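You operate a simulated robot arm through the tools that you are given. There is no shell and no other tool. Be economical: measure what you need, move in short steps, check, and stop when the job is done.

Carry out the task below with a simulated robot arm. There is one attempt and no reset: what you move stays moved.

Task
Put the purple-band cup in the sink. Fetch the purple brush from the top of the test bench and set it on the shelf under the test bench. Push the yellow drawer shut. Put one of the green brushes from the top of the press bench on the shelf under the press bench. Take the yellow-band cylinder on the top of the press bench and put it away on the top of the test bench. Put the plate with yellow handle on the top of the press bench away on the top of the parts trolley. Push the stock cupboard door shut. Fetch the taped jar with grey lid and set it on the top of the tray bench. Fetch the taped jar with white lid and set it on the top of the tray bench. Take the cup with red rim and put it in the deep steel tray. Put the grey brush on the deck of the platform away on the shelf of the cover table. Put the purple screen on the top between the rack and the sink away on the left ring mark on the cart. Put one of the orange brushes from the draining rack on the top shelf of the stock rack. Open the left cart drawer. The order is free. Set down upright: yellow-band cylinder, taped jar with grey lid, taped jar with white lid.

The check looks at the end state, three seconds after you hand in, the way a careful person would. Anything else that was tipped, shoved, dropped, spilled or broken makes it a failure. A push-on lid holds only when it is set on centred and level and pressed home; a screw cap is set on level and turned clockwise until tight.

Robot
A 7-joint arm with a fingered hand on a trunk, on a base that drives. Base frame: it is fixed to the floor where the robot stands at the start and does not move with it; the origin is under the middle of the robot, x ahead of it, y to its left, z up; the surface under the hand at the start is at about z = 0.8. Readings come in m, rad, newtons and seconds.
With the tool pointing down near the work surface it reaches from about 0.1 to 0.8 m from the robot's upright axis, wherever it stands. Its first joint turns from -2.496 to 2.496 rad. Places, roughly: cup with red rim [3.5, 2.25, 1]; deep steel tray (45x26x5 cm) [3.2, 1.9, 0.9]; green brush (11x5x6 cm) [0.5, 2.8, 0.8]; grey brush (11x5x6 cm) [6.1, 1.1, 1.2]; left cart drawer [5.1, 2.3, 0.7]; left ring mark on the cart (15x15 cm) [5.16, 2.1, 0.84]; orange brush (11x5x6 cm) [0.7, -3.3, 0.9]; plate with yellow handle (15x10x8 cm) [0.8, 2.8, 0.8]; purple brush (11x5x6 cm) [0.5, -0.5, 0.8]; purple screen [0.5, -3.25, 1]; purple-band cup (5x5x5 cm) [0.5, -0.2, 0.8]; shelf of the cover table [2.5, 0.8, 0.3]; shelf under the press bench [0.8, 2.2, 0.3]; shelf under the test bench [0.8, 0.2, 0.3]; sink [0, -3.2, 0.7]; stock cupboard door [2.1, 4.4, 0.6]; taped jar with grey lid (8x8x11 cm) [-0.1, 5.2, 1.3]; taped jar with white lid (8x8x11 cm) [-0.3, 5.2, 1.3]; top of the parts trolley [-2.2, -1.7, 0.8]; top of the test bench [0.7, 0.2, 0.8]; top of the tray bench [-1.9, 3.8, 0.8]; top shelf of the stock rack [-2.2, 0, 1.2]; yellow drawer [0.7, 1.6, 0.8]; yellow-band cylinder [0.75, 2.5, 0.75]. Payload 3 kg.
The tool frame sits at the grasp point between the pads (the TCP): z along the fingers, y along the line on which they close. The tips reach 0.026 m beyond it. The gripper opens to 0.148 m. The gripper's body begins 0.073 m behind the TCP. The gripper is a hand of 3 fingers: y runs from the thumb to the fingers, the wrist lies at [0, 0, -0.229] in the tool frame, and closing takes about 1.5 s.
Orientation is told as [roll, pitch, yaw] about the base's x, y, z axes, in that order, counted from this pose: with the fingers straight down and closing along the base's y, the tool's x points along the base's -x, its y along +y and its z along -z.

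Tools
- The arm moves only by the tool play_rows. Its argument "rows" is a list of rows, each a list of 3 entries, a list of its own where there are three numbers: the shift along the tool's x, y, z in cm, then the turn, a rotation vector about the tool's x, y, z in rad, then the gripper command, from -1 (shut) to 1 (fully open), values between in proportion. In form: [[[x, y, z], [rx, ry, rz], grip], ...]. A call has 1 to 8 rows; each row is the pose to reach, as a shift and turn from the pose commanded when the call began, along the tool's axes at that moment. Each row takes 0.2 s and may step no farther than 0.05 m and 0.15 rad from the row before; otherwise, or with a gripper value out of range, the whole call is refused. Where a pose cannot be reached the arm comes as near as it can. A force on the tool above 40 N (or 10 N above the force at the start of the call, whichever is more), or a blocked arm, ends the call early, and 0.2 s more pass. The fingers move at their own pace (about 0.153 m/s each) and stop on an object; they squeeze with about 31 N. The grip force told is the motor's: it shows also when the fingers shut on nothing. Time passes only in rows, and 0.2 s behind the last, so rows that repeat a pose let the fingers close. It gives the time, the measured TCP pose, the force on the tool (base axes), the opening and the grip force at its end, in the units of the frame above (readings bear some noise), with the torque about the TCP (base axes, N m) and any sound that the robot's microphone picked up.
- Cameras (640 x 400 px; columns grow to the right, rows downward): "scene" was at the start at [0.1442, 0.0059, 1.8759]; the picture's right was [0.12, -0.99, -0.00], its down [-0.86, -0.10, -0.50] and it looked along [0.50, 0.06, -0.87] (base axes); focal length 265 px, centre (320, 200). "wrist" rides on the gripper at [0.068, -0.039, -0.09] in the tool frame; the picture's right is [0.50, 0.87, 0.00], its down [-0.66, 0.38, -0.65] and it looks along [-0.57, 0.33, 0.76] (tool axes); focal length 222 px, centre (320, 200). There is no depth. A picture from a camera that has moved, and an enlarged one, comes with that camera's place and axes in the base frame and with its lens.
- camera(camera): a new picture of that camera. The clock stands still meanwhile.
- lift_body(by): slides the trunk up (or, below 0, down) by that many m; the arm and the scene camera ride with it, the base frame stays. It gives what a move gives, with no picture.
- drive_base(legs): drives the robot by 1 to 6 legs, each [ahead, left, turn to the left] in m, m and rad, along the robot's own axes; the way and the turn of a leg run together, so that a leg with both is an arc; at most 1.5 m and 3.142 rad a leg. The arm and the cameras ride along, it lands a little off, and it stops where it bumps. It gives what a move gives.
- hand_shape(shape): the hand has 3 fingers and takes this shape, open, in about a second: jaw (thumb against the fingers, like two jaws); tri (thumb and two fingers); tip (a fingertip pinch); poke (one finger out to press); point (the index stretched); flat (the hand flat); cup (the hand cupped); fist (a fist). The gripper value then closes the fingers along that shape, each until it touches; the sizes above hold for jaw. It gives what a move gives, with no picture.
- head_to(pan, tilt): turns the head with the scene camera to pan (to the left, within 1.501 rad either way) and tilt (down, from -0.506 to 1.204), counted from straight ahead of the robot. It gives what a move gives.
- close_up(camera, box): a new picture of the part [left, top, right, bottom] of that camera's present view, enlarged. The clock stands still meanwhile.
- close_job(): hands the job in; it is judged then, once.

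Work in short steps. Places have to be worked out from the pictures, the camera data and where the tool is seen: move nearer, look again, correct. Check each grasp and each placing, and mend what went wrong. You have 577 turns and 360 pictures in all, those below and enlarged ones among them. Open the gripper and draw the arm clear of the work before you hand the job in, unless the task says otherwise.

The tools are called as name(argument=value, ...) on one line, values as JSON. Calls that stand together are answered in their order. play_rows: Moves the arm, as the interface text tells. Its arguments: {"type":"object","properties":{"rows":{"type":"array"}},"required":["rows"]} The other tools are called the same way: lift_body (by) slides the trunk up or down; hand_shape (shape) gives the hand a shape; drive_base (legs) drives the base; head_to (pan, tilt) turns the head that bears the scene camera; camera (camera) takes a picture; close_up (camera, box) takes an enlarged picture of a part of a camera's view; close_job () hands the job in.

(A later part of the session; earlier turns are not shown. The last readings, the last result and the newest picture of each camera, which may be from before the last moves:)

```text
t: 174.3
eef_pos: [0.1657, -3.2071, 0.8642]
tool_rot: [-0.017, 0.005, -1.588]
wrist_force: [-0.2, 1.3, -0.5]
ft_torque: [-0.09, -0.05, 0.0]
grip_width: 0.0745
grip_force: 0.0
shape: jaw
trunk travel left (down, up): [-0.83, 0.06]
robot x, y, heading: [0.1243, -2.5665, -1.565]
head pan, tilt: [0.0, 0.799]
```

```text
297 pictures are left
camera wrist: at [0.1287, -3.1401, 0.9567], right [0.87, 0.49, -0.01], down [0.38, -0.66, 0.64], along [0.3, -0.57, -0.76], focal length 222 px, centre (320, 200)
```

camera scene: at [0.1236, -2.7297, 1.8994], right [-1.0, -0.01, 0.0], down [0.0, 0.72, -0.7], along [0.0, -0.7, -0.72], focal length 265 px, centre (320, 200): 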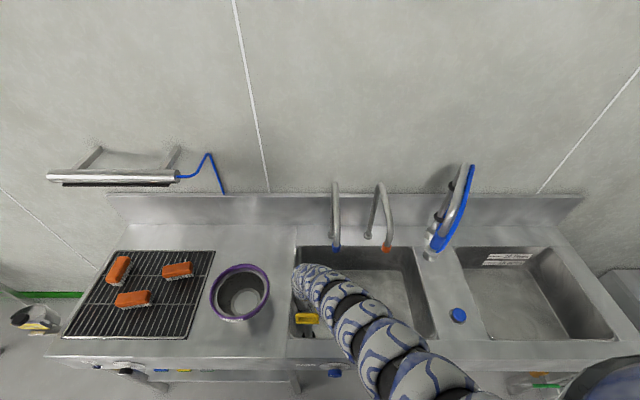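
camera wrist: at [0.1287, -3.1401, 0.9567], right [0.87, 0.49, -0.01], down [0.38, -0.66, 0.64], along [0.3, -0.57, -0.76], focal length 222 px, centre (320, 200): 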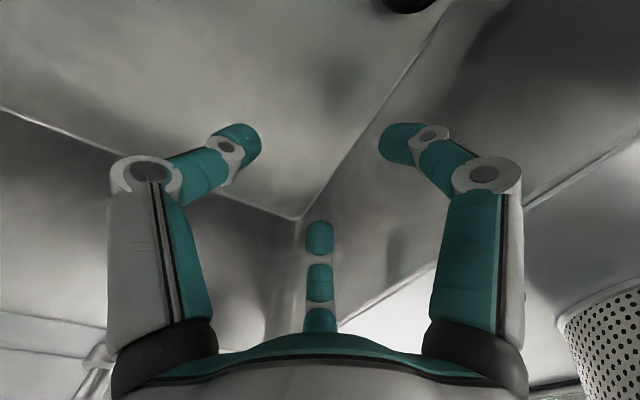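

Keep going up and back, then look for the cup with the scene camera.

play_rows(rows=[[[0, -2, -4], [0, 0, 0], 0], [[0, -2, -8], [0, 0, 0], 0], [[0, -2, -12], [0, 0, 0], 0], [[0, -2, -16], [0, 0, 0], 0], [[0, -2, -20], [0, 0, 0], 0], [[4, -2, -22], [0, 0, 0], 0], [[8, -2, -22], [0, 0, 0], 0], [[12, -2, -22], [0, 0, 0], 0]])

camera(camera="scene")

camera(camera="wrist")

```text
t: 176.1
eef_pos: [0.2002, -3.2415, 1.0155]
tool_rot: [-0.022, 0.013, -1.587]
wrist_force: [0.2, 1.4, 1.1]
ft_torque: [0.01, -0.01, 0.03]
grip_width: 0.0741
grip_force: 0.1
shape: jaw
out of reach, approached as far as the arm can: row 2, 3, 4, 5, 6, 7, 8
trunk travel left (down, up): [-0.83, 0.06]
robot x, y, heading: [0.1272, -2.5682, -1.565]
head pan, tilt: [0.0, 0.799]
```

```text
296 pictures are left
camera scene: at [0.1239, -2.7301, 1.8993], right [-1.0, -0.01, 0.0], down [0.0, 0.72, -0.7], along [0.0, -0.7, -0.72], focal length 265 px, centre (320, 200)
```

scene: 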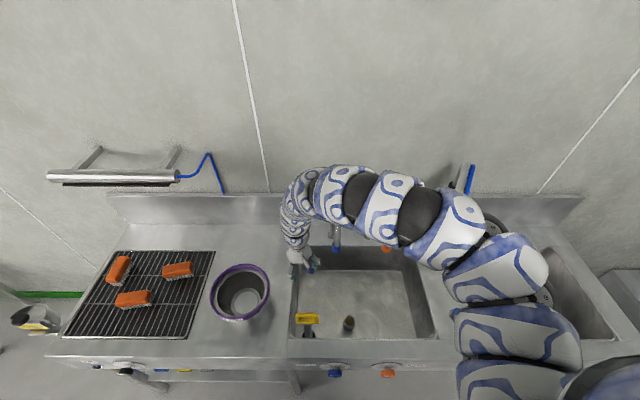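

```text
295 pictures are left
camera wrist: at [0.1639, -3.1754, 1.1073], right [0.87, 0.49, -0.01], down [0.38, -0.67, 0.64], along [0.3, -0.56, -0.77], focal length 222 px, centre (320, 200)
```

wrist: 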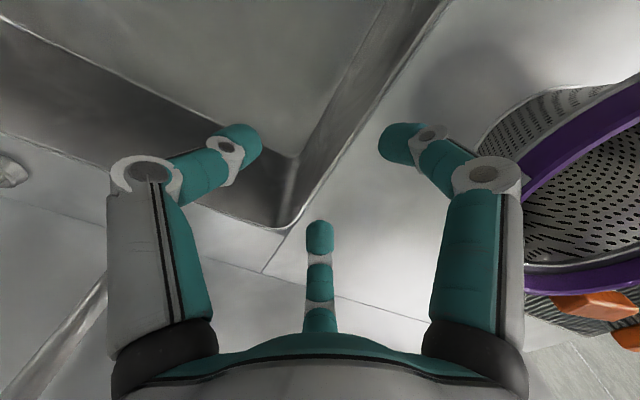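

close_up(camera="scene", box=[280, 280, 400, 360])

```text
5.00 times, centred on (340, 320) of scene
camera zoom: at [0.1239, -2.7301, 1.8993], right [-1.0, -0.01, 0.0], down [0.0, 0.72, -0.7], along [0.0, -0.7, -0.72], focal length 1327 px, centre (220, -400)
```

zoom: 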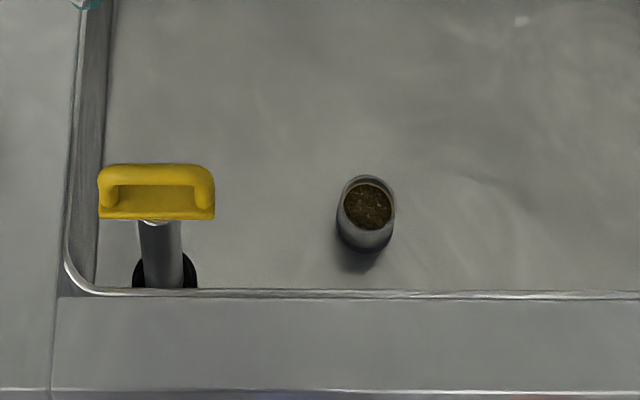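

The cup stands upright in the sink with its contents. The arm loops high, so I back straight away from the counter.

drive_base(legs=[[-0.4, 0, 0]])

play_rows(rows=[[[0, 0, 0], [0, 0, 0], 0.5], [[3, -2, 0], [0, 0, 0], 0.5], [[6, -4, 0], [0, 0, 0], 0.5]])

camera(camera="scene")

```text
t: 178.6
eef_pos: [0.1968, -2.8418, 1.0147]
tool_rot: [-0.021, 0.01, -1.588]
wrist_force: [0.3, 0.1, -0.8]
ft_torque: [-0.03, 0.0, 0.06]
grip_width: 0.0741
grip_force: 0.0
shape: jaw
trunk travel left (down, up): [-0.83, 0.06]
robot x, y, heading: [0.1242, -2.1662, -1.566]
head pan, tilt: [0.0, 0.799]
```

```text
t: 179.3
eef_pos: [0.1974, -2.8421, 1.0149]
tool_rot: [-0.022, 0.012, -1.585]
wrist_force: [-1.3, -0.2, -0.2]
ft_torque: [0.0, -0.03, -0.01]
grip_width: 0.1106
grip_force: 0.0
shape: jaw
out of reach, approached as far as the arm can: row 2, 3
trunk travel left (down, up): [-0.83, 0.06]
robot x, y, heading: [0.1205, -2.165, -1.563]
head pan, tilt: [0.0, 0.799]
```

```text
293 pictures are left
camera scene: at [0.1209, -2.3301, 1.8992], right [-1.0, -0.01, 0.0], down [0.0, 0.72, -0.7], along [0.0, -0.7, -0.72], focal length 265 px, centre (320, 200)
```

scene: 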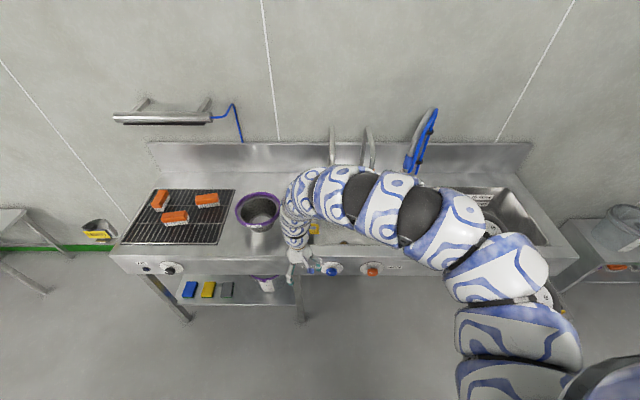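

The arm is in a joint-limited posture; I try moving it down/forward and right to unfold.

play_rows(rows=[[[-4, 0, 0], [0, 0, 0], 0.5], [[-4, -4, 0], [0, 0, 0], 0.5], [[-4, -8, 0], [0, 0, 0], 0.5], [[-4, -12, 0], [0, 0, 0], 0.5], [[-4, -16, 0], [0, 0, 0], 0.5]])

camera(camera="scene")

```text
t: 180.6
eef_pos: [0.0392, -2.8952, 1.0143]
tool_rot: [-0.022, 0.012, -1.585]
wrist_force: [0.3, -0.3, 0.0]
ft_torque: [0.01, 0.02, -0.03]
grip_width: 0.111
grip_force: 0.0
shape: jaw
out of reach, approached as far as the arm can: row 4, 5
trunk travel left (down, up): [-0.83, 0.06]
robot x, y, heading: [0.119, -2.1644, -1.565]
head pan, tilt: [0.0, 0.799]
```

```text
292 pictures are left
camera scene: at [0.1204, -2.3308, 1.8992], right [-1.0, -0.01, 0.0], down [0.0, 0.72, -0.7], along [0.0, -0.7, -0.72], focal length 265 px, centre (320, 200)
```

scene: 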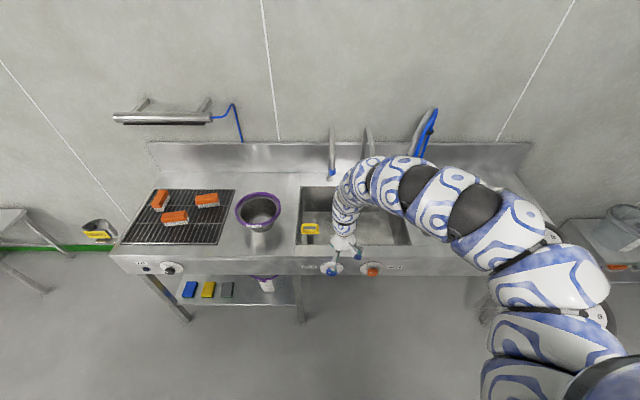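

play_rows(rows=[[[0, 0, 4], [0, 0, 0], 0.5], [[0, 0, 8], [0, 0, 0], 0.5], [[0, 0, 12], [0, 0, 0], 0.5], [[4, 0, 12], [0, 0, 0], 0.5], [[8, 0, 12], [0, 0, 0], 0.5], [[12, 0, 12], [0, 0, 0], 0.5], [[16, 0, 12], [0, 0, 0], 0.5]])

camera(camera="scene")

```text
t: 182.2
eef_pos: [0.0498, -2.7829, 0.857]
tool_rot: [-0.023, 0.012, -1.587]
wrist_force: [0.8, -0.4, 0.5]
ft_torque: [0.0, 0.02, -0.01]
grip_width: 0.1104
grip_force: 0.1
shape: jaw
out of reach, approached as far as the arm can: row 6, 7
trunk travel left (down, up): [-0.83, 0.06]
robot x, y, heading: [0.1226, -2.1707, -1.565]
head pan, tilt: [0.0, 0.799]
```

```text
291 pictures are left
camera scene: at [0.1211, -2.3302, 1.8992], right [-1.0, -0.01, 0.0], down [0.0, 0.72, -0.7], along [0.0, -0.7, -0.72], focal length 265 px, centre (320, 200)
```

scene: 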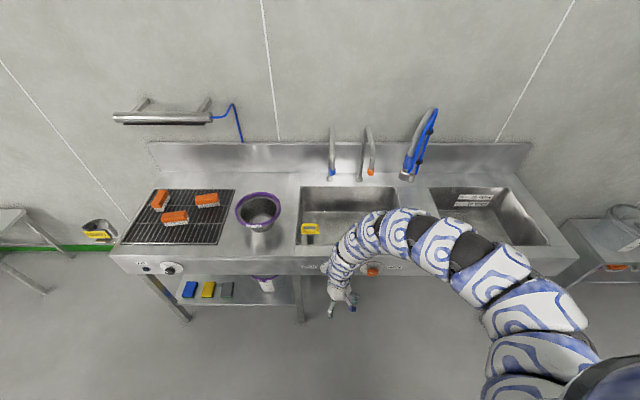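

I back off further into free floor and stretch the arm forward to reset its posture, as it was at the start.

drive_base(legs=[[-0.5, 0, 0]])

play_rows(rows=[[[-5, 0, -2], [0, 0, 0], 0.5], [[-10, 0, -5], [0, 0, 0], 0.5], [[-15, 0, -9], [0, 0, 0], 0.5], [[-19, 0, -13], [0, 0, 0], 0.5], [[-23, 0, -16], [0, 0, 0], 0.5], [[-27, 0, -19], [0, 0, 0], 0.5], [[-31, 0, -22], [0, 0, 0], 0.5], [[-35, 0, -24], [0, 0, 0], 0.5]])

camera(camera="scene")

```text
t: 185.1
eef_pos: [0.0494, -2.2795, 0.8563]
tool_rot: [-0.021, 0.011, -1.585]
wrist_force: [-0.6, 0.6, 0.7]
ft_torque: [-0.01, 0.01, 0.0]
grip_width: 0.1107
grip_force: 0.1
shape: jaw
trunk travel left (down, up): [-0.83, 0.06]
robot x, y, heading: [0.1181, -1.6638, -1.569]
head pan, tilt: [0.0, 0.799]
```

```text
refused: row 1 steps farther than a row can; nothing moved
```

```text
290 pictures are left
camera scene: at [0.1179, -1.8249, 1.8993], right [-1.0, -0.01, 0.0], down [0.0, 0.72, -0.7], along [0.0, -0.7, -0.72], focal length 265 px, centre (320, 200)
```

scene: 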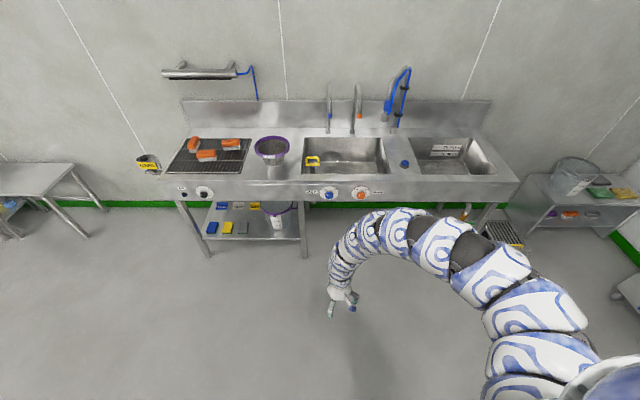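

play_rows(rows=[[[-4, 0, -2], [0, 0, 0], 0.5], [[-8, 0, -4], [0, 0, 0], 0.5], [[-12, 0, -6], [0, 0, 0], 0.5], [[-16, 0, -9], [0, 0, 0], 0.5], [[-20, 0, -12], [0, 0, 0], 0.5], [[-24, 0, -15], [0, 0, 0], 0.5], [[-28, 0, -18], [0, 0, 0], 0.5], [[-32, 0, -21], [0, 0, 0], 0.5]])

camera(camera="scene")

```text
t: 186.9
eef_pos: [0.0472, -2.5741, 1.0546]
tool_rot: [-0.023, 0.015, -1.583]
wrist_force: [-1.2, 0.3, -0.6]
ft_torque: [0.02, -0.03, 0.04]
grip_width: 0.1108
grip_force: 0.1
shape: jaw
out of reach, approached as far as the arm can: row 8
trunk travel left (down, up): [-0.83, 0.06]
robot x, y, heading: [0.1189, -1.6645, -1.562]
head pan, tilt: [0.0, 0.799]
```

```text
289 pictures are left
camera scene: at [0.12, -1.8259, 1.8992], right [-1.0, 0.0, 0.0], down [0.0, 0.72, -0.7], along [0.0, -0.7, -0.72], focal length 265 px, centre (320, 200)
```

scene: 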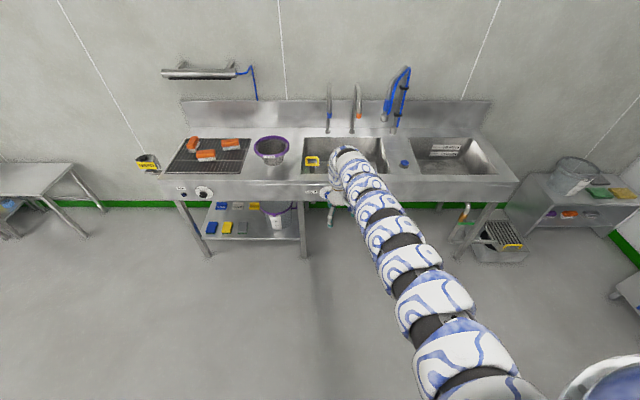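

Extended like at the start. I retrace the initial motion: back and left, then centre.

play_rows(rows=[[[4, 3, 0], [0, 0, 0], 1], [[8, 6, 0], [0, 0, 0], 1], [[12, 9, 0], [0, 0, 0], 1], [[16, 12, 0], [0, 0, 0], 1], [[19, 16, 0], [0, 0, 0], 1], [[20, 20, 0], [0, 0, 0], 1], [[23, 23, 0], [0, 0, 0], 1]])

play_rows(rows=[[[4, -1, 0], [0, 0, 0], 1], [[8, -4, 0], [0, 0, 0], 1], [[12, -7, 0], [0, 0, 0], 1], [[15, -11, 0], [0, 0, 0], 1], [[17, -15, 0], [0, 0, 0], 1], [[19, -19, 0], [0, 0, 0], 1], [[20, -23, 0], [0, 0, 0], 1]])

camera(camera="scene")

```text
t: 188.5
eef_pos: [0.2806, -2.3492, 1.0539]
tool_rot: [-0.023, 0.013, -1.586]
wrist_force: [-0.2, 0.0, 0.3]
ft_torque: [0.01, 0.02, -0.01]
grip_width: 0.1478
grip_force: 0.0
shape: jaw
trunk travel left (down, up): [-0.83, 0.06]
robot x, y, heading: [0.121, -1.6628, -1.564]
head pan, tilt: [0.0, 0.799]
```

```text
t: 190.1
eef_pos: [0.1269, -2.357, 1.0128]
tool_rot: [-0.026, 0.038, -1.585]
wrist_force: [-0.8, -0.1, -0.8]
ft_torque: [0.03, -0.07, -0.06]
grip_width: 0.1482
grip_force: 0.1
shape: jaw
out of reach, approached as far as the arm can: row 1, 2, 3, 4, 5, 6, 7
trunk travel left (down, up): [-0.83, 0.06]
robot x, y, heading: [0.1191, -1.6643, -1.56]
head pan, tilt: [0.0, 0.799]
```

```text
288 pictures are left
camera scene: at [0.1099, -1.8283, 1.8989], right [-1.0, -0.01, 0.0], down [0.0, 0.72, -0.7], along [0.01, -0.7, -0.72], focal length 265 px, centre (320, 200)
```

scene: 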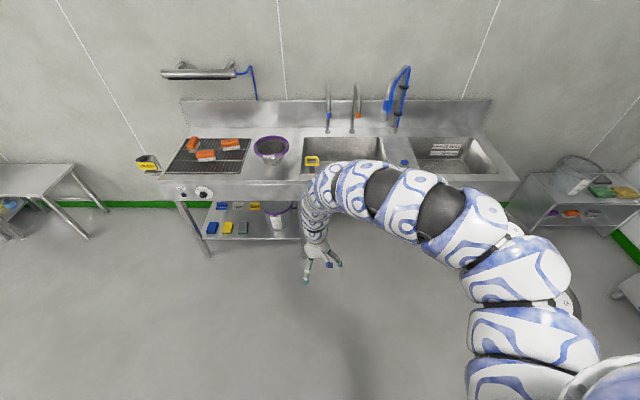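

Same limit again. I test whether turning the hand about its axis frees the limiting joint.

play_rows(rows=[[[0, 0, 0], [0, 0, 0.14], 0.5], [[0, 0, 0], [0, 0, 0.28], 0.5], [[0, 0, 0], [0, 0, 0.42], 0.5], [[0, 0, 0], [0, 0, 0.56], 0.5], [[0, 0, 0], [0, 0, 0.7], 0.5]])

camera(camera="scene")

```text
t: 191.3
eef_pos: [0.1359, -2.3614, 1.0152]
tool_rot: [-0.03, -0.002, -2.287]
wrist_force: [0.0, -0.3, 0.5]
ft_torque: [0.01, -0.03, 0.01]
grip_width: 0.1114
grip_force: 0.1
shape: jaw
out of reach, approached as far as the arm can: row 1, 2, 3, 4, 5
trunk travel left (down, up): [-0.83, 0.06]
robot x, y, heading: [0.1186, -1.6654, -1.561]
head pan, tilt: [0.0, 0.799]
```

```text
287 pictures are left
camera scene: at [0.1175, -1.8261, 1.8992], right [-1.0, -0.01, 0.0], down [0.0, 0.72, -0.7], along [0.0, -0.7, -0.72], focal length 265 px, centre (320, 200)
```

scene: 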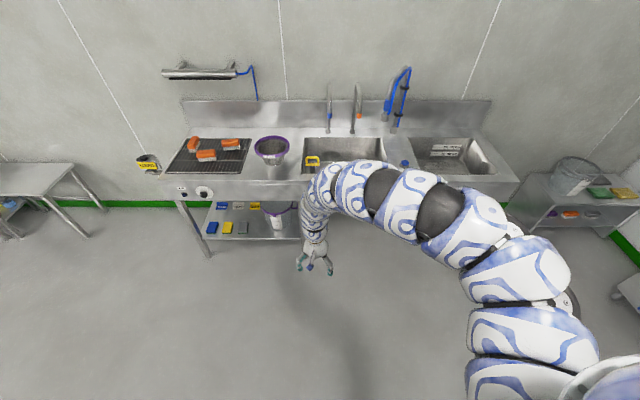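

The wrist bend joint seems at its limit (hand in line with forearm). I tilt the hand to move off the limit and test retracting.

play_rows(rows=[[[0, 0, 0], [0, 0, -0.14], 0.5], [[0, 0, 0], [0, 0, -0.28], 0.5], [[0, 0, 0], [0, 0, -0.42], 0.5], [[0, 0, 0], [0, 0, -0.56], 0.5], [[0, 0, 0], [0, 0, -0.7], 0.5]])

play_rows(rows=[[[0, 0, 0], [0, -0.14, 0], 0.5], [[0, 0, 0], [0, -0.28, 0], 0.5], [[0, 0, 0], [0, -0.42, 0], 0.5], [[0, 0, 0], [0, -0.56, 0], 0.5], [[0, 0, 0], [0, -0.7, 0], 0.5], [[4, 0, 0], [0, -0.7, 0], 0.5], [[8, 0, 0], [0, -0.7, 0], 0.5]])

camera(camera="scene")

```text
t: 192.5
eef_pos: [0.1366, -2.3607, 1.0152]
tool_rot: [-0.023, 0.017, -1.583]
wrist_force: [0.3, 0.2, 0.7]
ft_torque: [0.0, -0.01, -0.01]
grip_width: 0.1114
grip_force: 0.0
shape: jaw
trunk travel left (down, up): [-0.83, 0.06]
robot x, y, heading: [0.1182, -1.6605, -1.56]
head pan, tilt: [0.0, 0.799]
```

```text
t: 194.1
eef_pos: [0.2628, -2.4953, 1.0894]
tool_rot: [-0.032, -0.683, -1.566]
wrist_force: [0.5, 0.0, -0.2]
ft_torque: [0.01, 0.01, -0.06]
grip_width: 0.1109
grip_force: 0.0
shape: jaw
out of reach, approached as far as the arm can: row 1, 2, 3, 4, 5, 6, 7
trunk travel left (down, up): [-0.83, 0.06]
robot x, y, heading: [0.117, -1.6627, -1.563]
head pan, tilt: [0.0, 0.799]
```

```text
286 pictures are left
camera scene: at [0.1195, -1.8255, 1.8993], right [-1.0, -0.01, 0.0], down [-0.01, 0.72, -0.7], along [0.0, -0.7, -0.72], focal length 265 px, centre (320, 200)
```

scene: 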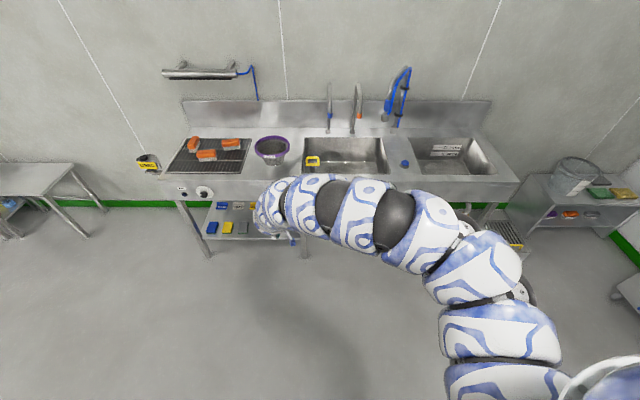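

Forward tilt is what is limited. I tilt the other way (fingers toward the robot) and try retracting.

play_rows(rows=[[[0, 0, 0], [0, 0.14, 0], 0.5], [[0, 0, 0], [0, 0.28, 0], 0.5], [[0, 0, 0], [0, 0.42, 0], 0.5], [[0, 0, 0], [0, 0.56, 0], 0.5], [[0, 0, 0], [0, 0.7, 0], 0.5], [[0, 0, 0], [0, 0.84, 0], 0.5], [[0, 0, 0], [0, 0.98, 0], 0.5], [[0, 0, 0], [0, 1.1, 0], 0.5]])

camera(camera="scene")

```text
t: 195.9
eef_pos: [0.2343, -2.4551, 1.1041]
tool_rot: [-0.02, 0.285, -1.589]
wrist_force: [0.5, -0.5, -0.2]
ft_torque: [0.0, -0.02, -0.04]
grip_width: 0.1109
grip_force: 0.2
shape: jaw
out of reach, approached as far as the arm can: row 6, 7, 8
trunk travel left (down, up): [-0.83, 0.06]
robot x, y, heading: [0.12, -1.6625, -1.565]
head pan, tilt: [0.0, 0.799]
```

```text
285 pictures are left
camera scene: at [0.1151, -1.8265, 1.8992], right [-1.0, -0.01, 0.0], down [0.0, 0.72, -0.7], along [0.01, -0.7, -0.72], focal length 265 px, centre (320, 200)
```

scene: 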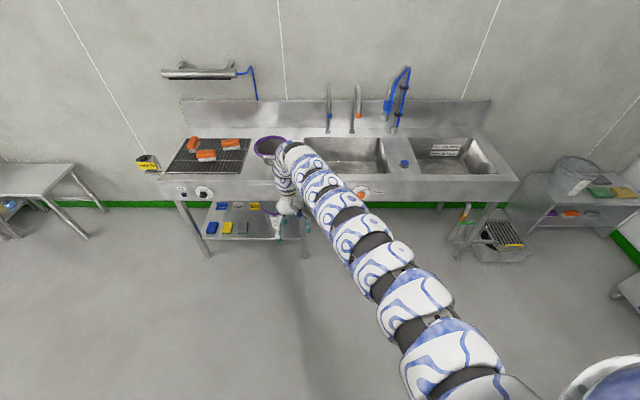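

Arm is extended now. I level the hand, swing to the robot's right while extended, then retract there.

play_rows(rows=[[[-4, -2, 0], [0, -0.14, 0], 0.5], [[-8, -6, 0], [0, -0.27, 0], 0.5], [[-9, -10, 0], [0, -0.27, 0], 0.5], [[-9, -14.5, 0], [0, -0.27, 0], 0.5], [[-8, -19, 0], [0, -0.27, 0], 0.5], [[-7, -23.5, 0], [0, -0.27, 0], 0.5], [[-5, -28, 0], [0, -0.27, 0], 0.5], [[-3, -32, 0], [0, -0.27, 0], 0.5]])

play_rows(rows=[[[1, -4.5, 0], [0, 0, 0], 0.5], [[2, -9, 0], [0, 0, 0], 0.5], [[4, -13.5, 0], [0, 0, 0], 0.5], [[6, -18, 0], [0, 0, 0], 0.5], [[8, -22.5, 0], [0, 0, 0], 0.5], [[10, -27, 0], [0, 0, 0], 0.5], [[14, -28, 0], [0, 0, 0], 0.5], [[18, -28, 0], [0, 0, 0], 0.5]])

head_to(pan=-0.5, tilt=0.8)

camera(camera="scene")

```text
refused: row 2 steps farther than a row can; nothing moved
```

```text
t: 197.7
eef_pos: [-0.0324, -2.3864, 1.1191]
tool_rot: [-0.025, 0.283, -1.592]
wrist_force: [0.1, 0.4, -0.2]
ft_torque: [-0.01, 0.0, 0.0]
grip_width: 0.1109
grip_force: 0.0
shape: jaw
out of reach, approached as far as the arm can: row 5, 6, 7, 8
trunk travel left (down, up): [-0.83, 0.06]
robot x, y, heading: [0.1199, -1.665, -1.565]
head pan, tilt: [0.0, 0.799]
```

```text
t: 198.6
eef_pos: [-0.031, -2.3877, 1.1182]
tool_rot: [-0.022, 0.286, -1.592]
wrist_force: [-1.0, -1.1, 0.1]
ft_torque: [-0.03, -0.01, 0.04]
grip_width: 0.1112
grip_force: 0.0
shape: jaw
trunk travel left (down, up): [-0.83, 0.06]
robot x, y, heading: [0.1236, -1.6648, -1.562]
head pan, tilt: [-0.499, 0.799]
```

```text
284 pictures are left
camera scene: at [0.0793, -1.8164, 1.8992], right [-0.88, 0.47, 0.0], down [0.34, 0.63, -0.7], along [-0.33, -0.61, -0.72], focal length 265 px, centre (320, 200)
```

scene: 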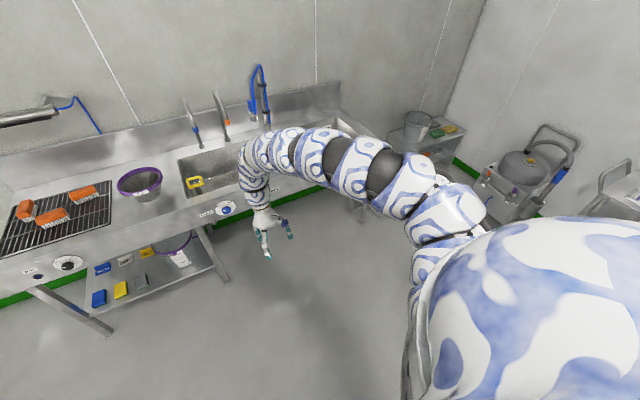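

The elbow is flipped out to the right. Trick: stretch the arm, roll the hand about the arm axis (shared by the swivel joint), retract, unroll. First stretch and level the hand.

play_rows(rows=[[[-3.5, 0, -2], [0, -0.1, 0], 0.5], [[-7, 0, -4], [0, -0.2, 0], 0.5], [[-10, 0, -7], [0, -0.28, 0], 0.5], [[-13, 0, -10], [0, -0.28, 0], 0.5], [[-16.5, 0, -12], [0, -0.28, 0], 0.5], [[-20, 0, -14], [0, -0.28, 0], 0.5], [[-23.5, 0, -16], [0, -0.28, 0], 0.5]])

play_rows(rows=[[[0, 0, 0], [0.14, 0, 0], 0.5], [[0, 0, 0], [0.28, 0, 0], 0.5], [[0, 0, 0], [0.42, 0, 0], 0.5], [[0, 0, 0], [0.56, 0, 0], 0.5], [[0, 0, 0], [0.7, 0, 0], 0.5], [[0, 0, 0], [0.84, 0, 0], 0.5], [[0, 0, 0], [0.98, 0, 0], 0.5], [[0, 0, 0], [1.12, 0, 0], 0.5]])

camera(camera="scene")

```text
t: 200.2
eef_pos: [-0.0332, -2.6154, 1.1966]
tool_rot: [-0.022, 0.006, -1.584]
wrist_force: [4.3, 0.9, 0.2]
ft_torque: [-0.05, 0.37, -0.04]
grip_width: 0.1111
grip_force: 0.1
shape: jaw
out of reach, approached as far as the arm can: row 6, 7
trunk travel left (down, up): [-0.83, 0.06]
robot x, y, heading: [0.1166, -1.6638, -1.565]
head pan, tilt: [-0.499, 0.799]
```

```text
t: 202.0
eef_pos: [0.0053, -2.4838, 1.1939]
tool_rot: [-1.147, 0.003, -1.587]
wrist_force: [0.3, -0.9, 0.5]
ft_torque: [0.02, -0.05, 0.02]
grip_width: 0.111
grip_force: 0.1
shape: jaw
out of reach, approached as far as the arm can: row 1, 2, 3, 4, 5, 6, 7, 8
trunk travel left (down, up): [-0.83, 0.06]
robot x, y, heading: [0.1175, -1.6602, -1.565]
head pan, tilt: [-0.499, 0.799]
```

```text
283 pictures are left
camera scene: at [0.0856, -1.8143, 1.8994], right [-0.88, 0.47, 0.0], down [0.34, 0.63, -0.7], along [-0.33, -0.61, -0.72], focal length 265 px, centre (320, 200)
```

scene: 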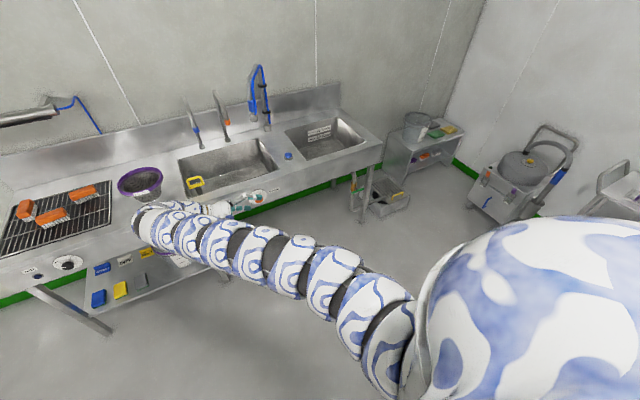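

The arm now lies lower. Retract in this rolled pose.

play_rows(rows=[[[4, 0, 0], [0, 0, 0], 0.5], [[8, 0, 0], [0, 0, 0], 0.5], [[12, 0, 0], [0, 0, 0], 0.5], [[16, 0, 0], [0, 0, 0], 0.5], [[20, 0, 0], [0, 0, 0], 0.5], [[24, 0, 0], [0, 0, 0], 0.5]])

camera(camera="scene")

```text
t: 203.4
eef_pos: [0.0253, -2.2689, 1.1664]
tool_rot: [-1.146, 0.004, -1.589]
wrist_force: [0.5, 1.1, -0.4]
ft_torque: [0.0, 0.01, 0.04]
grip_width: 0.1111
grip_force: 0.1
shape: jaw
out of reach, approached as far as the arm can: row 5, 6
trunk travel left (down, up): [-0.83, 0.06]
robot x, y, heading: [0.121, -1.6662, -1.563]
head pan, tilt: [-0.499, 0.799]
```

```text
282 pictures are left
camera scene: at [0.0811, -1.8147, 1.8994], right [-0.88, 0.47, 0.0], down [0.34, 0.63, -0.7], along [-0.33, -0.61, -0.72], focal length 265 px, centre (320, 200)
```

scene: 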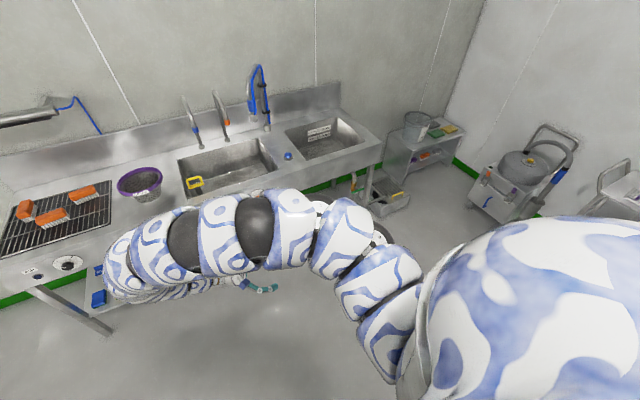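

Now unroll the hand at this nearer pose and see where the elbow goes.

play_rows(rows=[[[0, 0, 0], [-0.14, 0, 0], 0.5], [[0, 0, 0], [-0.28, 0, 0], 0.5], [[0, 0, 0], [-0.42, 0, 0], 0.5], [[0, 0, 0], [-0.56, 0, 0], 0.5], [[0, 0, 0], [-0.7, 0, 0], 0.5], [[0, 0, 0], [-0.84, 0, 0], 0.5], [[0, 0, 0], [-0.98, 0, 0], 0.5], [[0, 0, 0], [-1.12, 0, 0], 0.5]])

camera(camera="scene")

```text
t: 205.2
eef_pos: [0.0593, -2.4379, 1.0816]
tool_rot: [-0.022, 0.014, -1.583]
wrist_force: [-0.8, -0.6, 0.1]
ft_torque: [0.0, -0.02, 0.01]
grip_width: 0.111
grip_force: 0.0
shape: jaw
out of reach, approached as far as the arm can: row 1, 2, 3, 4, 5, 6, 7, 8
trunk travel left (down, up): [-0.83, 0.06]
robot x, y, heading: [0.1188, -1.6647, -1.562]
head pan, tilt: [-0.499, 0.799]
```

```text
281 pictures are left
camera scene: at [0.0759, -1.8163, 1.8993], right [-0.88, 0.47, 0.0], down [0.34, 0.63, -0.7], along [-0.33, -0.61, -0.72], focal length 265 px, centre (320, 200)
```

scene: 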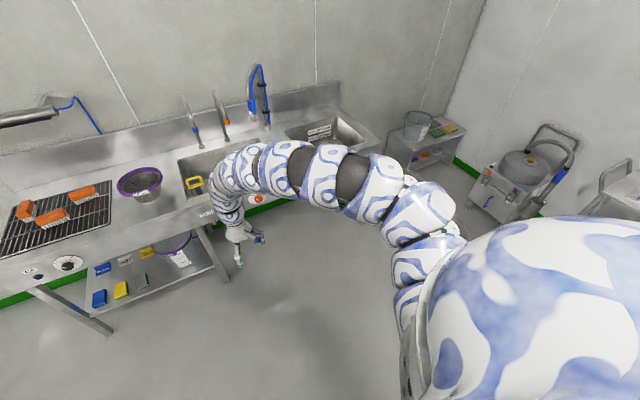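

Back in the same branch. I try the opposite roll while stretched.

play_rows(rows=[[[-4, 0, -2], [0, 0, 0], 0.5], [[-8, 0, -4], [0, 0, 0], 0.5], [[-12, 0, -6], [0, 0, 0], 0.5], [[-16, 0, -8], [-0.14, 0, 0], 0.5], [[-16, 0, -10], [-0.28, 0, 0], 0.5], [[-16, 0, -10], [-0.42, 0, 0], 0.5], [[-16, 0, -10], [-0.56, 0, 0], 0.5], [[-16, 0, -10], [-0.7, 0, 0], 0.5]])

play_rows(rows=[[[0, 0, 0], [-0.14, 0, 0], 0.5], [[0, 0, 0], [-0.28, 0, 0], 0.5], [[0, 0, 0], [-0.42, 0, 0], 0.5], [[0, 0, 0], [-0.56, 0, 0], 0.5], [[0, 0, 0], [-0.7, 0, 0], 0.5]])

camera(camera="scene")

```text
t: 207.0
eef_pos: [0.0587, -2.5956, 1.1779]
tool_rot: [0.68, 0.006, -1.586]
wrist_force: [0.4, 0.1, 0.3]
ft_torque: [0.01, 0.02, 0.01]
grip_width: 0.1111
grip_force: 0.1
shape: jaw
trunk travel left (down, up): [-0.83, 0.06]
robot x, y, heading: [0.1187, -1.6657, -1.565]
head pan, tilt: [-0.499, 0.799]
```

```text
t: 208.2
eef_pos: [0.0751, -2.5547, 1.1802]
tool_rot: [1.267, 0.003, -1.586]
wrist_force: [-0.5, -0.2, -0.1]
ft_torque: [-0.01, -0.01, -0.03]
grip_width: 0.111
grip_force: 0.0
shape: jaw
out of reach, approached as far as the arm can: row 2, 3, 4, 5
trunk travel left (down, up): [-0.83, 0.06]
robot x, y, heading: [0.1154, -1.6638, -1.559]
head pan, tilt: [-0.499, 0.799]
```

```text
280 pictures are left
camera scene: at [0.0792, -1.8166, 1.8992], right [-0.88, 0.47, 0.0], down [0.34, 0.63, -0.7], along [-0.33, -0.61, -0.72], focal length 265 px, centre (320, 200)
```

scene: 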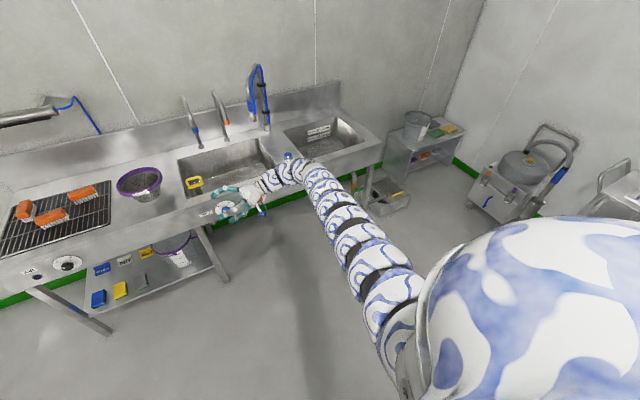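

Now retract in this pose (fingers pointing left), then unroll.

play_rows(rows=[[[4, 0, 0], [0, 0, 0], 0.5], [[8, 0, 0], [0, 0, 0], 0.5], [[12, 0, 0], [0, 0, 0], 0.5], [[16, 0, 0], [0, 0, 0], 0.5], [[20, 0, 0], [0, 0, 0], 0.5], [[24, 0, 0], [0, 0, 0], 0.5], [[28, 0, 0], [0, 0, 0], 0.5]])

camera(camera="scene")

```text
t: 209.8
eef_pos: [0.0787, -2.2737, 1.1814]
tool_rot: [1.266, 0.001, -1.583]
wrist_force: [-0.8, 0.0, 0.2]
ft_torque: [-0.02, 0.01, -0.03]
grip_width: 0.1113
grip_force: 0.0
shape: jaw
trunk travel left (down, up): [-0.83, 0.06]
robot x, y, heading: [0.1206, -1.6599, -1.564]
head pan, tilt: [-0.499, 0.799]
```

```text
279 pictures are left
camera scene: at [0.0793, -1.815, 1.8994], right [-0.88, 0.47, 0.0], down [0.34, 0.63, -0.7], along [-0.33, -0.61, -0.72], focal length 265 px, centre (320, 200)
```

scene: 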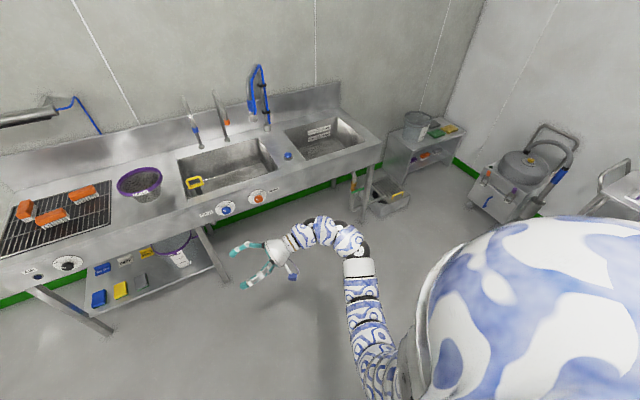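

That freed the arm (it now lies low). Unroll the hand.

play_rows(rows=[[[4, 0, 0], [0.14, 0, 0], 0.5], [[6, 0, 0], [0.28, 0, 0], 0.5], [[6, 0, 0], [0.42, 0, 0], 0.5], [[6, 0, 0], [0.56, 0, 0], 0.5], [[6, 0, 0], [0.7, 0, 0], 0.5], [[6, 0, 0], [0.84, 0, 0], 0.5], [[6, 0, 0], [0.98, 0, 0], 0.5], [[6, 0, 0], [1.12, 0, 0], 0.5]])

play_rows(rows=[[[0, 0, 0], [0.14, 0, 0], 0.5], [[4, 0, 0], [0.14, 0, 0], 0.5]])

camera(camera="scene")

```text
t: 211.6
eef_pos: [0.0812, -2.2146, 1.1803]
tool_rot: [0.144, 0.004, -1.584]
wrist_force: [0.2, -0.6, -0.3]
ft_torque: [-0.03, -0.02, -0.04]
grip_width: 0.1107
grip_force: 0.0
shape: jaw
trunk travel left (down, up): [-0.83, 0.06]
robot x, y, heading: [0.1172, -1.6611, -1.563]
head pan, tilt: [-0.499, 0.799]
```

```text
t: 212.2
eef_pos: [0.0782, -2.1642, 1.1724]
tool_rot: [0.02, -0.004, -1.585]
wrist_force: [-0.5, 0.9, -0.3]
ft_torque: [0.0, -0.01, 0.03]
grip_width: 0.1112
grip_force: 0.1
shape: jaw
out of reach, approached as far as the arm can: row 1, 2
trunk travel left (down, up): [-0.83, 0.06]
robot x, y, heading: [0.1178, -1.6622, -1.562]
head pan, tilt: [-0.499, 0.799]
```

```text
278 pictures are left
camera scene: at [0.0791, -1.815, 1.8993], right [-0.88, 0.47, 0.0], down [0.34, 0.63, -0.7], along [-0.33, -0.61, -0.72], focal length 265 px, centre (320, 200)
```

scene: 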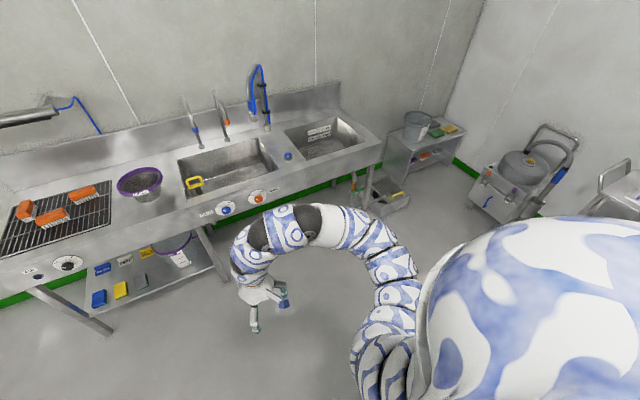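

Arm is back in a good posture. Now drive to the draining rack for an orange brush.

drive_base(legs=[[0.4, 0.6, 0], [0.45, 0, 0]])

head_to(pan=0.0, tilt=0.9)

camera(camera="scene")

```text
t: 218.5
eef_pos: [0.6782, -3.024, 1.1714]
tool_rot: [0.02, -0.004, -1.586]
wrist_force: [-0.5, 0.8, -0.6]
ft_torque: [-0.02, 0.03, 0.0]
grip_width: 0.1115
grip_force: 0.1
shape: jaw
trunk travel left (down, up): [-0.83, 0.06]
robot x, y, heading: [0.7173, -2.5219, -1.563]
head pan, tilt: [-0.499, 0.799]
```

```text
t: 219.4
eef_pos: [0.6779, -3.0227, 1.1716]
tool_rot: [0.019, -0.005, -1.583]
wrist_force: [0.5, 1.0, 0.0]
ft_torque: [0.01, 0.01, -0.01]
grip_width: 0.1113
grip_force: 0.1
shape: jaw
trunk travel left (down, up): [-0.83, 0.06]
robot x, y, heading: [0.7205, -2.5244, -1.568]
head pan, tilt: [0.0, 0.901]
```

```text
277 pictures are left
camera scene: at [0.7177, -2.6787, 1.8913], right [-1.0, -0.01, 0.0], down [0.0, 0.78, -0.62], along [0.0, -0.62, -0.78], focal length 265 px, centre (320, 200)
```

scene: 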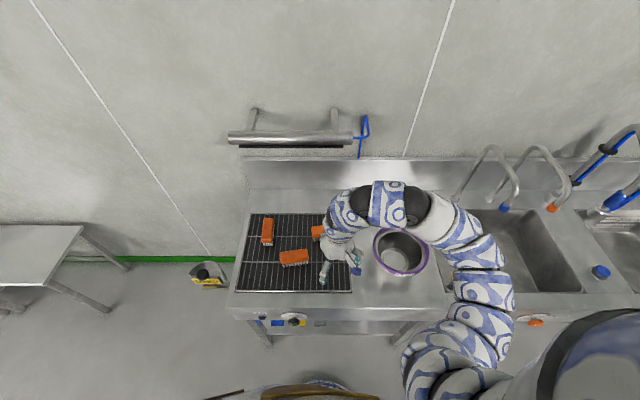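

close_up(camera="scene", box=[230, 200, 350, 300])

camera(camera="wrist")

```text
4.00 times, centred on (290, 250) of scene
camera zoom: at [0.7177, -2.6787, 1.8913], right [-1.0, -0.01, 0.0], down [0.0, 0.78, -0.62], along [0.0, -0.62, -0.78], focal length 1062 px, centre (440, 0)
```

zoom: 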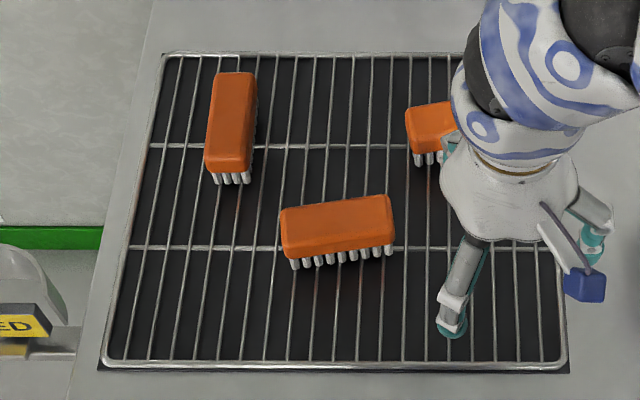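

```text
275 pictures are left
camera wrist: at [0.6376, -2.955, 1.2616], right [0.87, 0.49, 0.02], down [0.36, -0.66, 0.66], along [0.33, -0.57, -0.75], focal length 222 px, centre (320, 200)
```

wrist: 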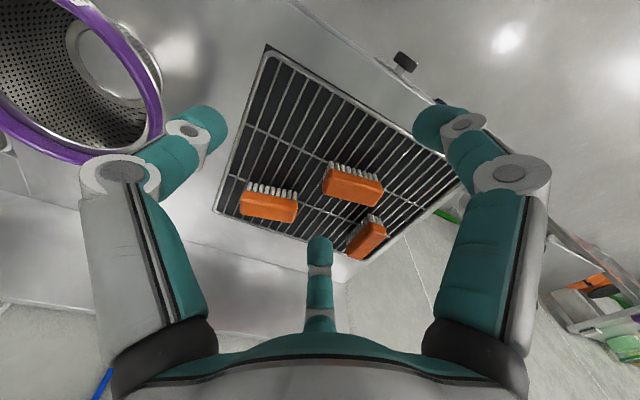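

The left-rear orange brush lies along y, so no hand turn is needed: centre about (0.937,-3.271). I shift the base.

drive_base(legs=[[0.1, 0.22, 0]])

play_rows(rows=[[[-4, 0, 1], [0, 0, 0], 0.5], [[-8, 1, 3], [0, 0, 0], 0.3], [[-12, 2, 5], [0, 0, 0.03], 0.3], [[-14.5, 3, 8], [0, 0, 0.05], 0.3]])

camera(camera="wrist")

```text
t: 221.2
eef_pos: [0.8998, -3.1235, 1.172]
tool_rot: [0.02, -0.004, -1.587]
wrist_force: [0.4, 0.3, 0.5]
ft_torque: [0.01, -0.01, -0.01]
grip_width: 0.1108
grip_force: 0.0
shape: jaw
trunk travel left (down, up): [-0.83, 0.06]
robot x, y, heading: [0.944, -2.6192, -1.569]
head pan, tilt: [0.0, 0.901]
```

```text
t: 222.2
eef_pos: [0.9284, -3.2693, 1.0925]
tool_rot: [0.019, -0.004, -1.638]
wrist_force: [-0.5, -0.5, 0.0]
ft_torque: [-0.01, 0.01, 0.01]
grip_width: 0.0961
grip_force: 0.1
shape: jaw
out of reach, approached as far as the arm can: row 1
trunk travel left (down, up): [-0.83, 0.06]
robot x, y, heading: [0.9416, -2.6183, -1.568]
head pan, tilt: [0.0, 0.901]
```

```text
274 pictures are left
camera wrist: at [0.8924, -3.199, 1.182], right [0.9, 0.44, 0.02], down [0.32, -0.68, 0.66], along [0.3, -0.59, -0.75], focal length 222 px, centre (320, 200)
```

wrist: 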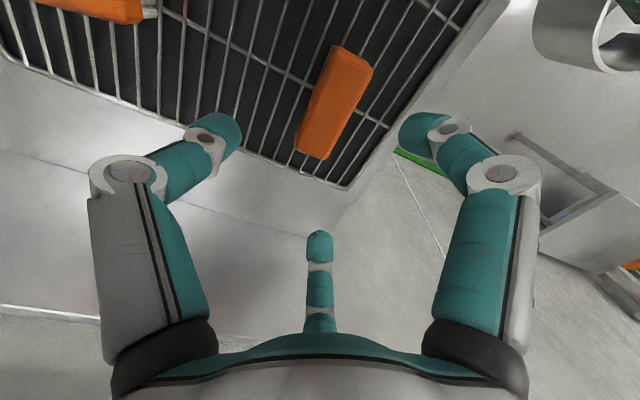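

Fine alignment then descend and grip.

play_rows(rows=[[[0.7, 1.1, 2], [0.02, 0, -0.1], 0.3], [[0.7, 1.1, 6], [0.02, 0, -0.1], 0.3], [[0.7, 1.1, 10], [0.02, 0, -0.1], 0.3], [[0.7, 1.1, 13], [0.02, 0, -0.1], 0.3]])

camera(camera="wrist")

```text
t: 223.2
eef_pos: [0.9433, -3.2629, 0.9632]
tool_rot: [0.0, -0.005, -1.539]
wrist_force: [0.1, -0.5, -1.2]
ft_torque: [0.01, 0.02, -0.02]
grip_width: 0.0964
grip_force: 0.0
shape: jaw
trunk travel left (down, up): [-0.83, 0.06]
robot x, y, heading: [0.9399, -2.6224, -1.568]
head pan, tilt: [0.0, 0.901]
```

```text
273 pictures are left
camera wrist: at [0.9012, -3.1967, 1.0544], right [0.85, 0.53, 0.0], down [0.4, -0.64, 0.66], along [0.35, -0.56, -0.75], focal length 222 px, centre (320, 200)
```

wrist: 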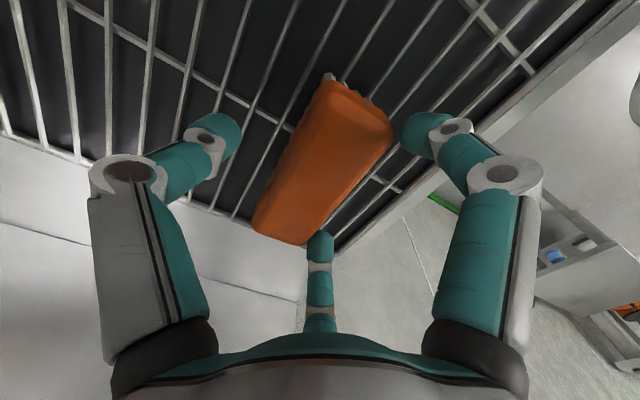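

play_rows(rows=[[[0, 0, 1.5], [0, 0, 0], 0.3], [[0, 0, 2.5], [0, 0, 0], 0.3], [[0, 0, 2.5], [0, 0, 0], -1], [[0, 0, 2.5], [0, 0, 0], -1], [[0, 0, 2.5], [0, 0, 0], -1], [[0, 0, 2.5], [0, 0, 0], -1], [[0, 0, 2.5], [0, 0, 0], -1]])

play_rows(rows=[[[0, 0, -3], [0, 0, 0], -1], [[0, 0, -7], [0, 0, 0], -1], [[0, 0, -11], [0, 0, 0], -1], [[0, 0, -15], [0, 0, 0], -1]])

camera(camera="wrist")

```text
t: 224.8
eef_pos: [0.9422, -3.2627, 0.939]
tool_rot: [0.001, -0.005, -1.537]
wrist_force: [-0.5, -0.1, -0.4]
ft_torque: [-0.02, 0.02, -0.01]
grip_width: 0.0432
grip_force: 31.1
shape: jaw
trunk travel left (down, up): [-0.83, 0.06]
robot x, y, heading: [0.9414, -2.6264, -1.566]
head pan, tilt: [0.0, 0.901]
```

```text
t: 225.8
eef_pos: [0.94, -3.2619, 1.0882]
tool_rot: [0.001, -0.005, -1.537]
wrist_force: [0.3, 0.5, -0.7]
ft_torque: [-0.02, -0.02, -0.04]
grip_width: 0.0429
grip_force: 31.1
shape: jaw
trunk travel left (down, up): [-0.83, 0.06]
robot x, y, heading: [0.9432, -2.6177, -1.565]
head pan, tilt: [0.0, 0.901]
```

```text
272 pictures are left
camera wrist: at [0.8989, -3.1953, 1.1789], right [0.85, 0.53, 0.0], down [0.4, -0.64, 0.66], along [0.35, -0.56, -0.75], focal length 222 px, centre (320, 200)
```

wrist: 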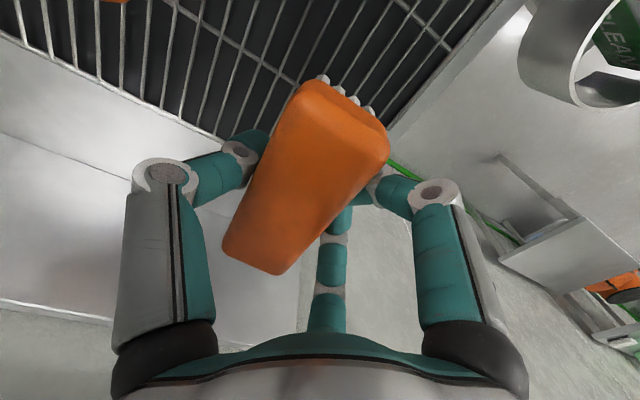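

Brush held. I back away, turn west and drive round the partition end to the stock rack.

drive_base(legs=[[-0.6, 0, 0], [0, 0, -1.571], [1.0, 0, 0]])

head_to(pan=-0.6, tilt=0.5)

camera(camera="scene")

```text
t: 237.9
eef_pos: [-0.7059, -1.9985, 1.0878]
tool_rot: [0.0, -0.005, -3.131]
wrist_force: [-0.1, 0.4, -1.3]
ft_torque: [0.03, -0.01, 0.01]
grip_width: 0.0428
grip_force: 30.8
shape: jaw
trunk travel left (down, up): [-0.83, 0.06]
robot x, y, heading: [-0.0617, -2.009, 3.12]
head pan, tilt: [0.0, 0.901]
```

```text
t: 238.9
eef_pos: [-0.7065, -1.9992, 1.0873]
tool_rot: [-0.001, -0.003, -3.132]
wrist_force: [0.3, 0.3, -1.4]
ft_torque: [0.02, -0.01, -0.04]
grip_width: 0.0428
grip_force: 31.5
shape: jaw
trunk travel left (down, up): [-0.83, 0.06]
robot x, y, heading: [-0.0661, -2.0134, 3.119]
head pan, tilt: [-0.6, 0.499]
```

```text
271 pictures are left
camera scene: at [-0.2208, -1.9609, 1.9251], right [0.58, 0.81, 0.0], down [0.39, -0.28, -0.88], along [-0.72, 0.51, -0.48], focal length 265 px, centre (320, 200)
```

scene: 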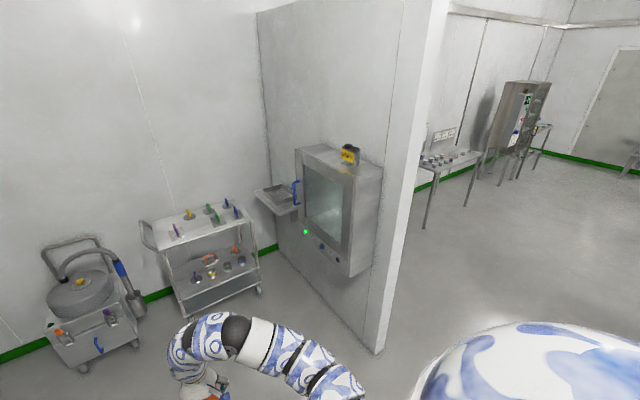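

Clear. Strafe right (north) past the partition end.

drive_base(legs=[[0.0, -0.85, 0.02], [0, -0.95, 0]])

head_to(pan=0.0, tilt=0.5)

camera(camera="scene")

```text
t: 248.0
eef_pos: [-0.7031, -0.2056, 1.0886]
tool_rot: [0.001, -0.006, -3.105]
wrist_force: [0.5, 0.2, -0.6]
ft_torque: [0.03, -0.01, 0.02]
grip_width: 0.0429
grip_force: 30.8
shape: jaw
trunk travel left (down, up): [-0.83, 0.06]
robot x, y, heading: [-0.0604, -0.2078, -3.135]
head pan, tilt: [-0.6, 0.499]
```

```text
t: 249.0
eef_pos: [-0.7031, -0.2064, 1.0879]
tool_rot: [-0.002, -0.005, -3.104]
wrist_force: [-0.5, 0.3, -0.1]
ft_torque: [-0.03, 0.0, 0.01]
grip_width: 0.043
grip_force: 30.9
shape: jaw
trunk travel left (down, up): [-0.83, 0.06]
robot x, y, heading: [-0.0622, -0.2033, -3.132]
head pan, tilt: [0.0, 0.499]
```

```text
270 pictures are left
camera scene: at [-0.2356, -0.2089, 1.9252], right [-0.01, 1.0, 0.0], down [0.48, 0.0, -0.88], along [-0.88, 0.0, -0.48], focal length 265 px, centre (320, 200)
```

scene: 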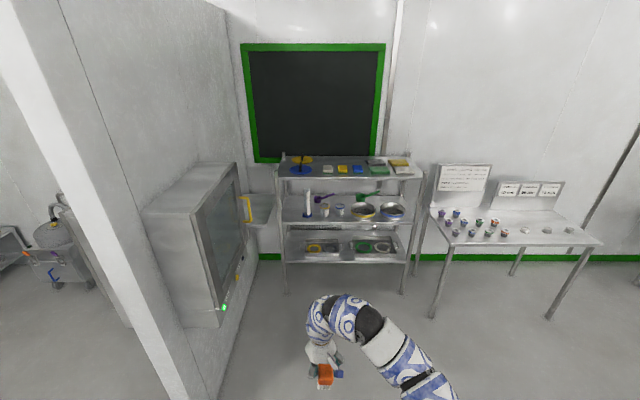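

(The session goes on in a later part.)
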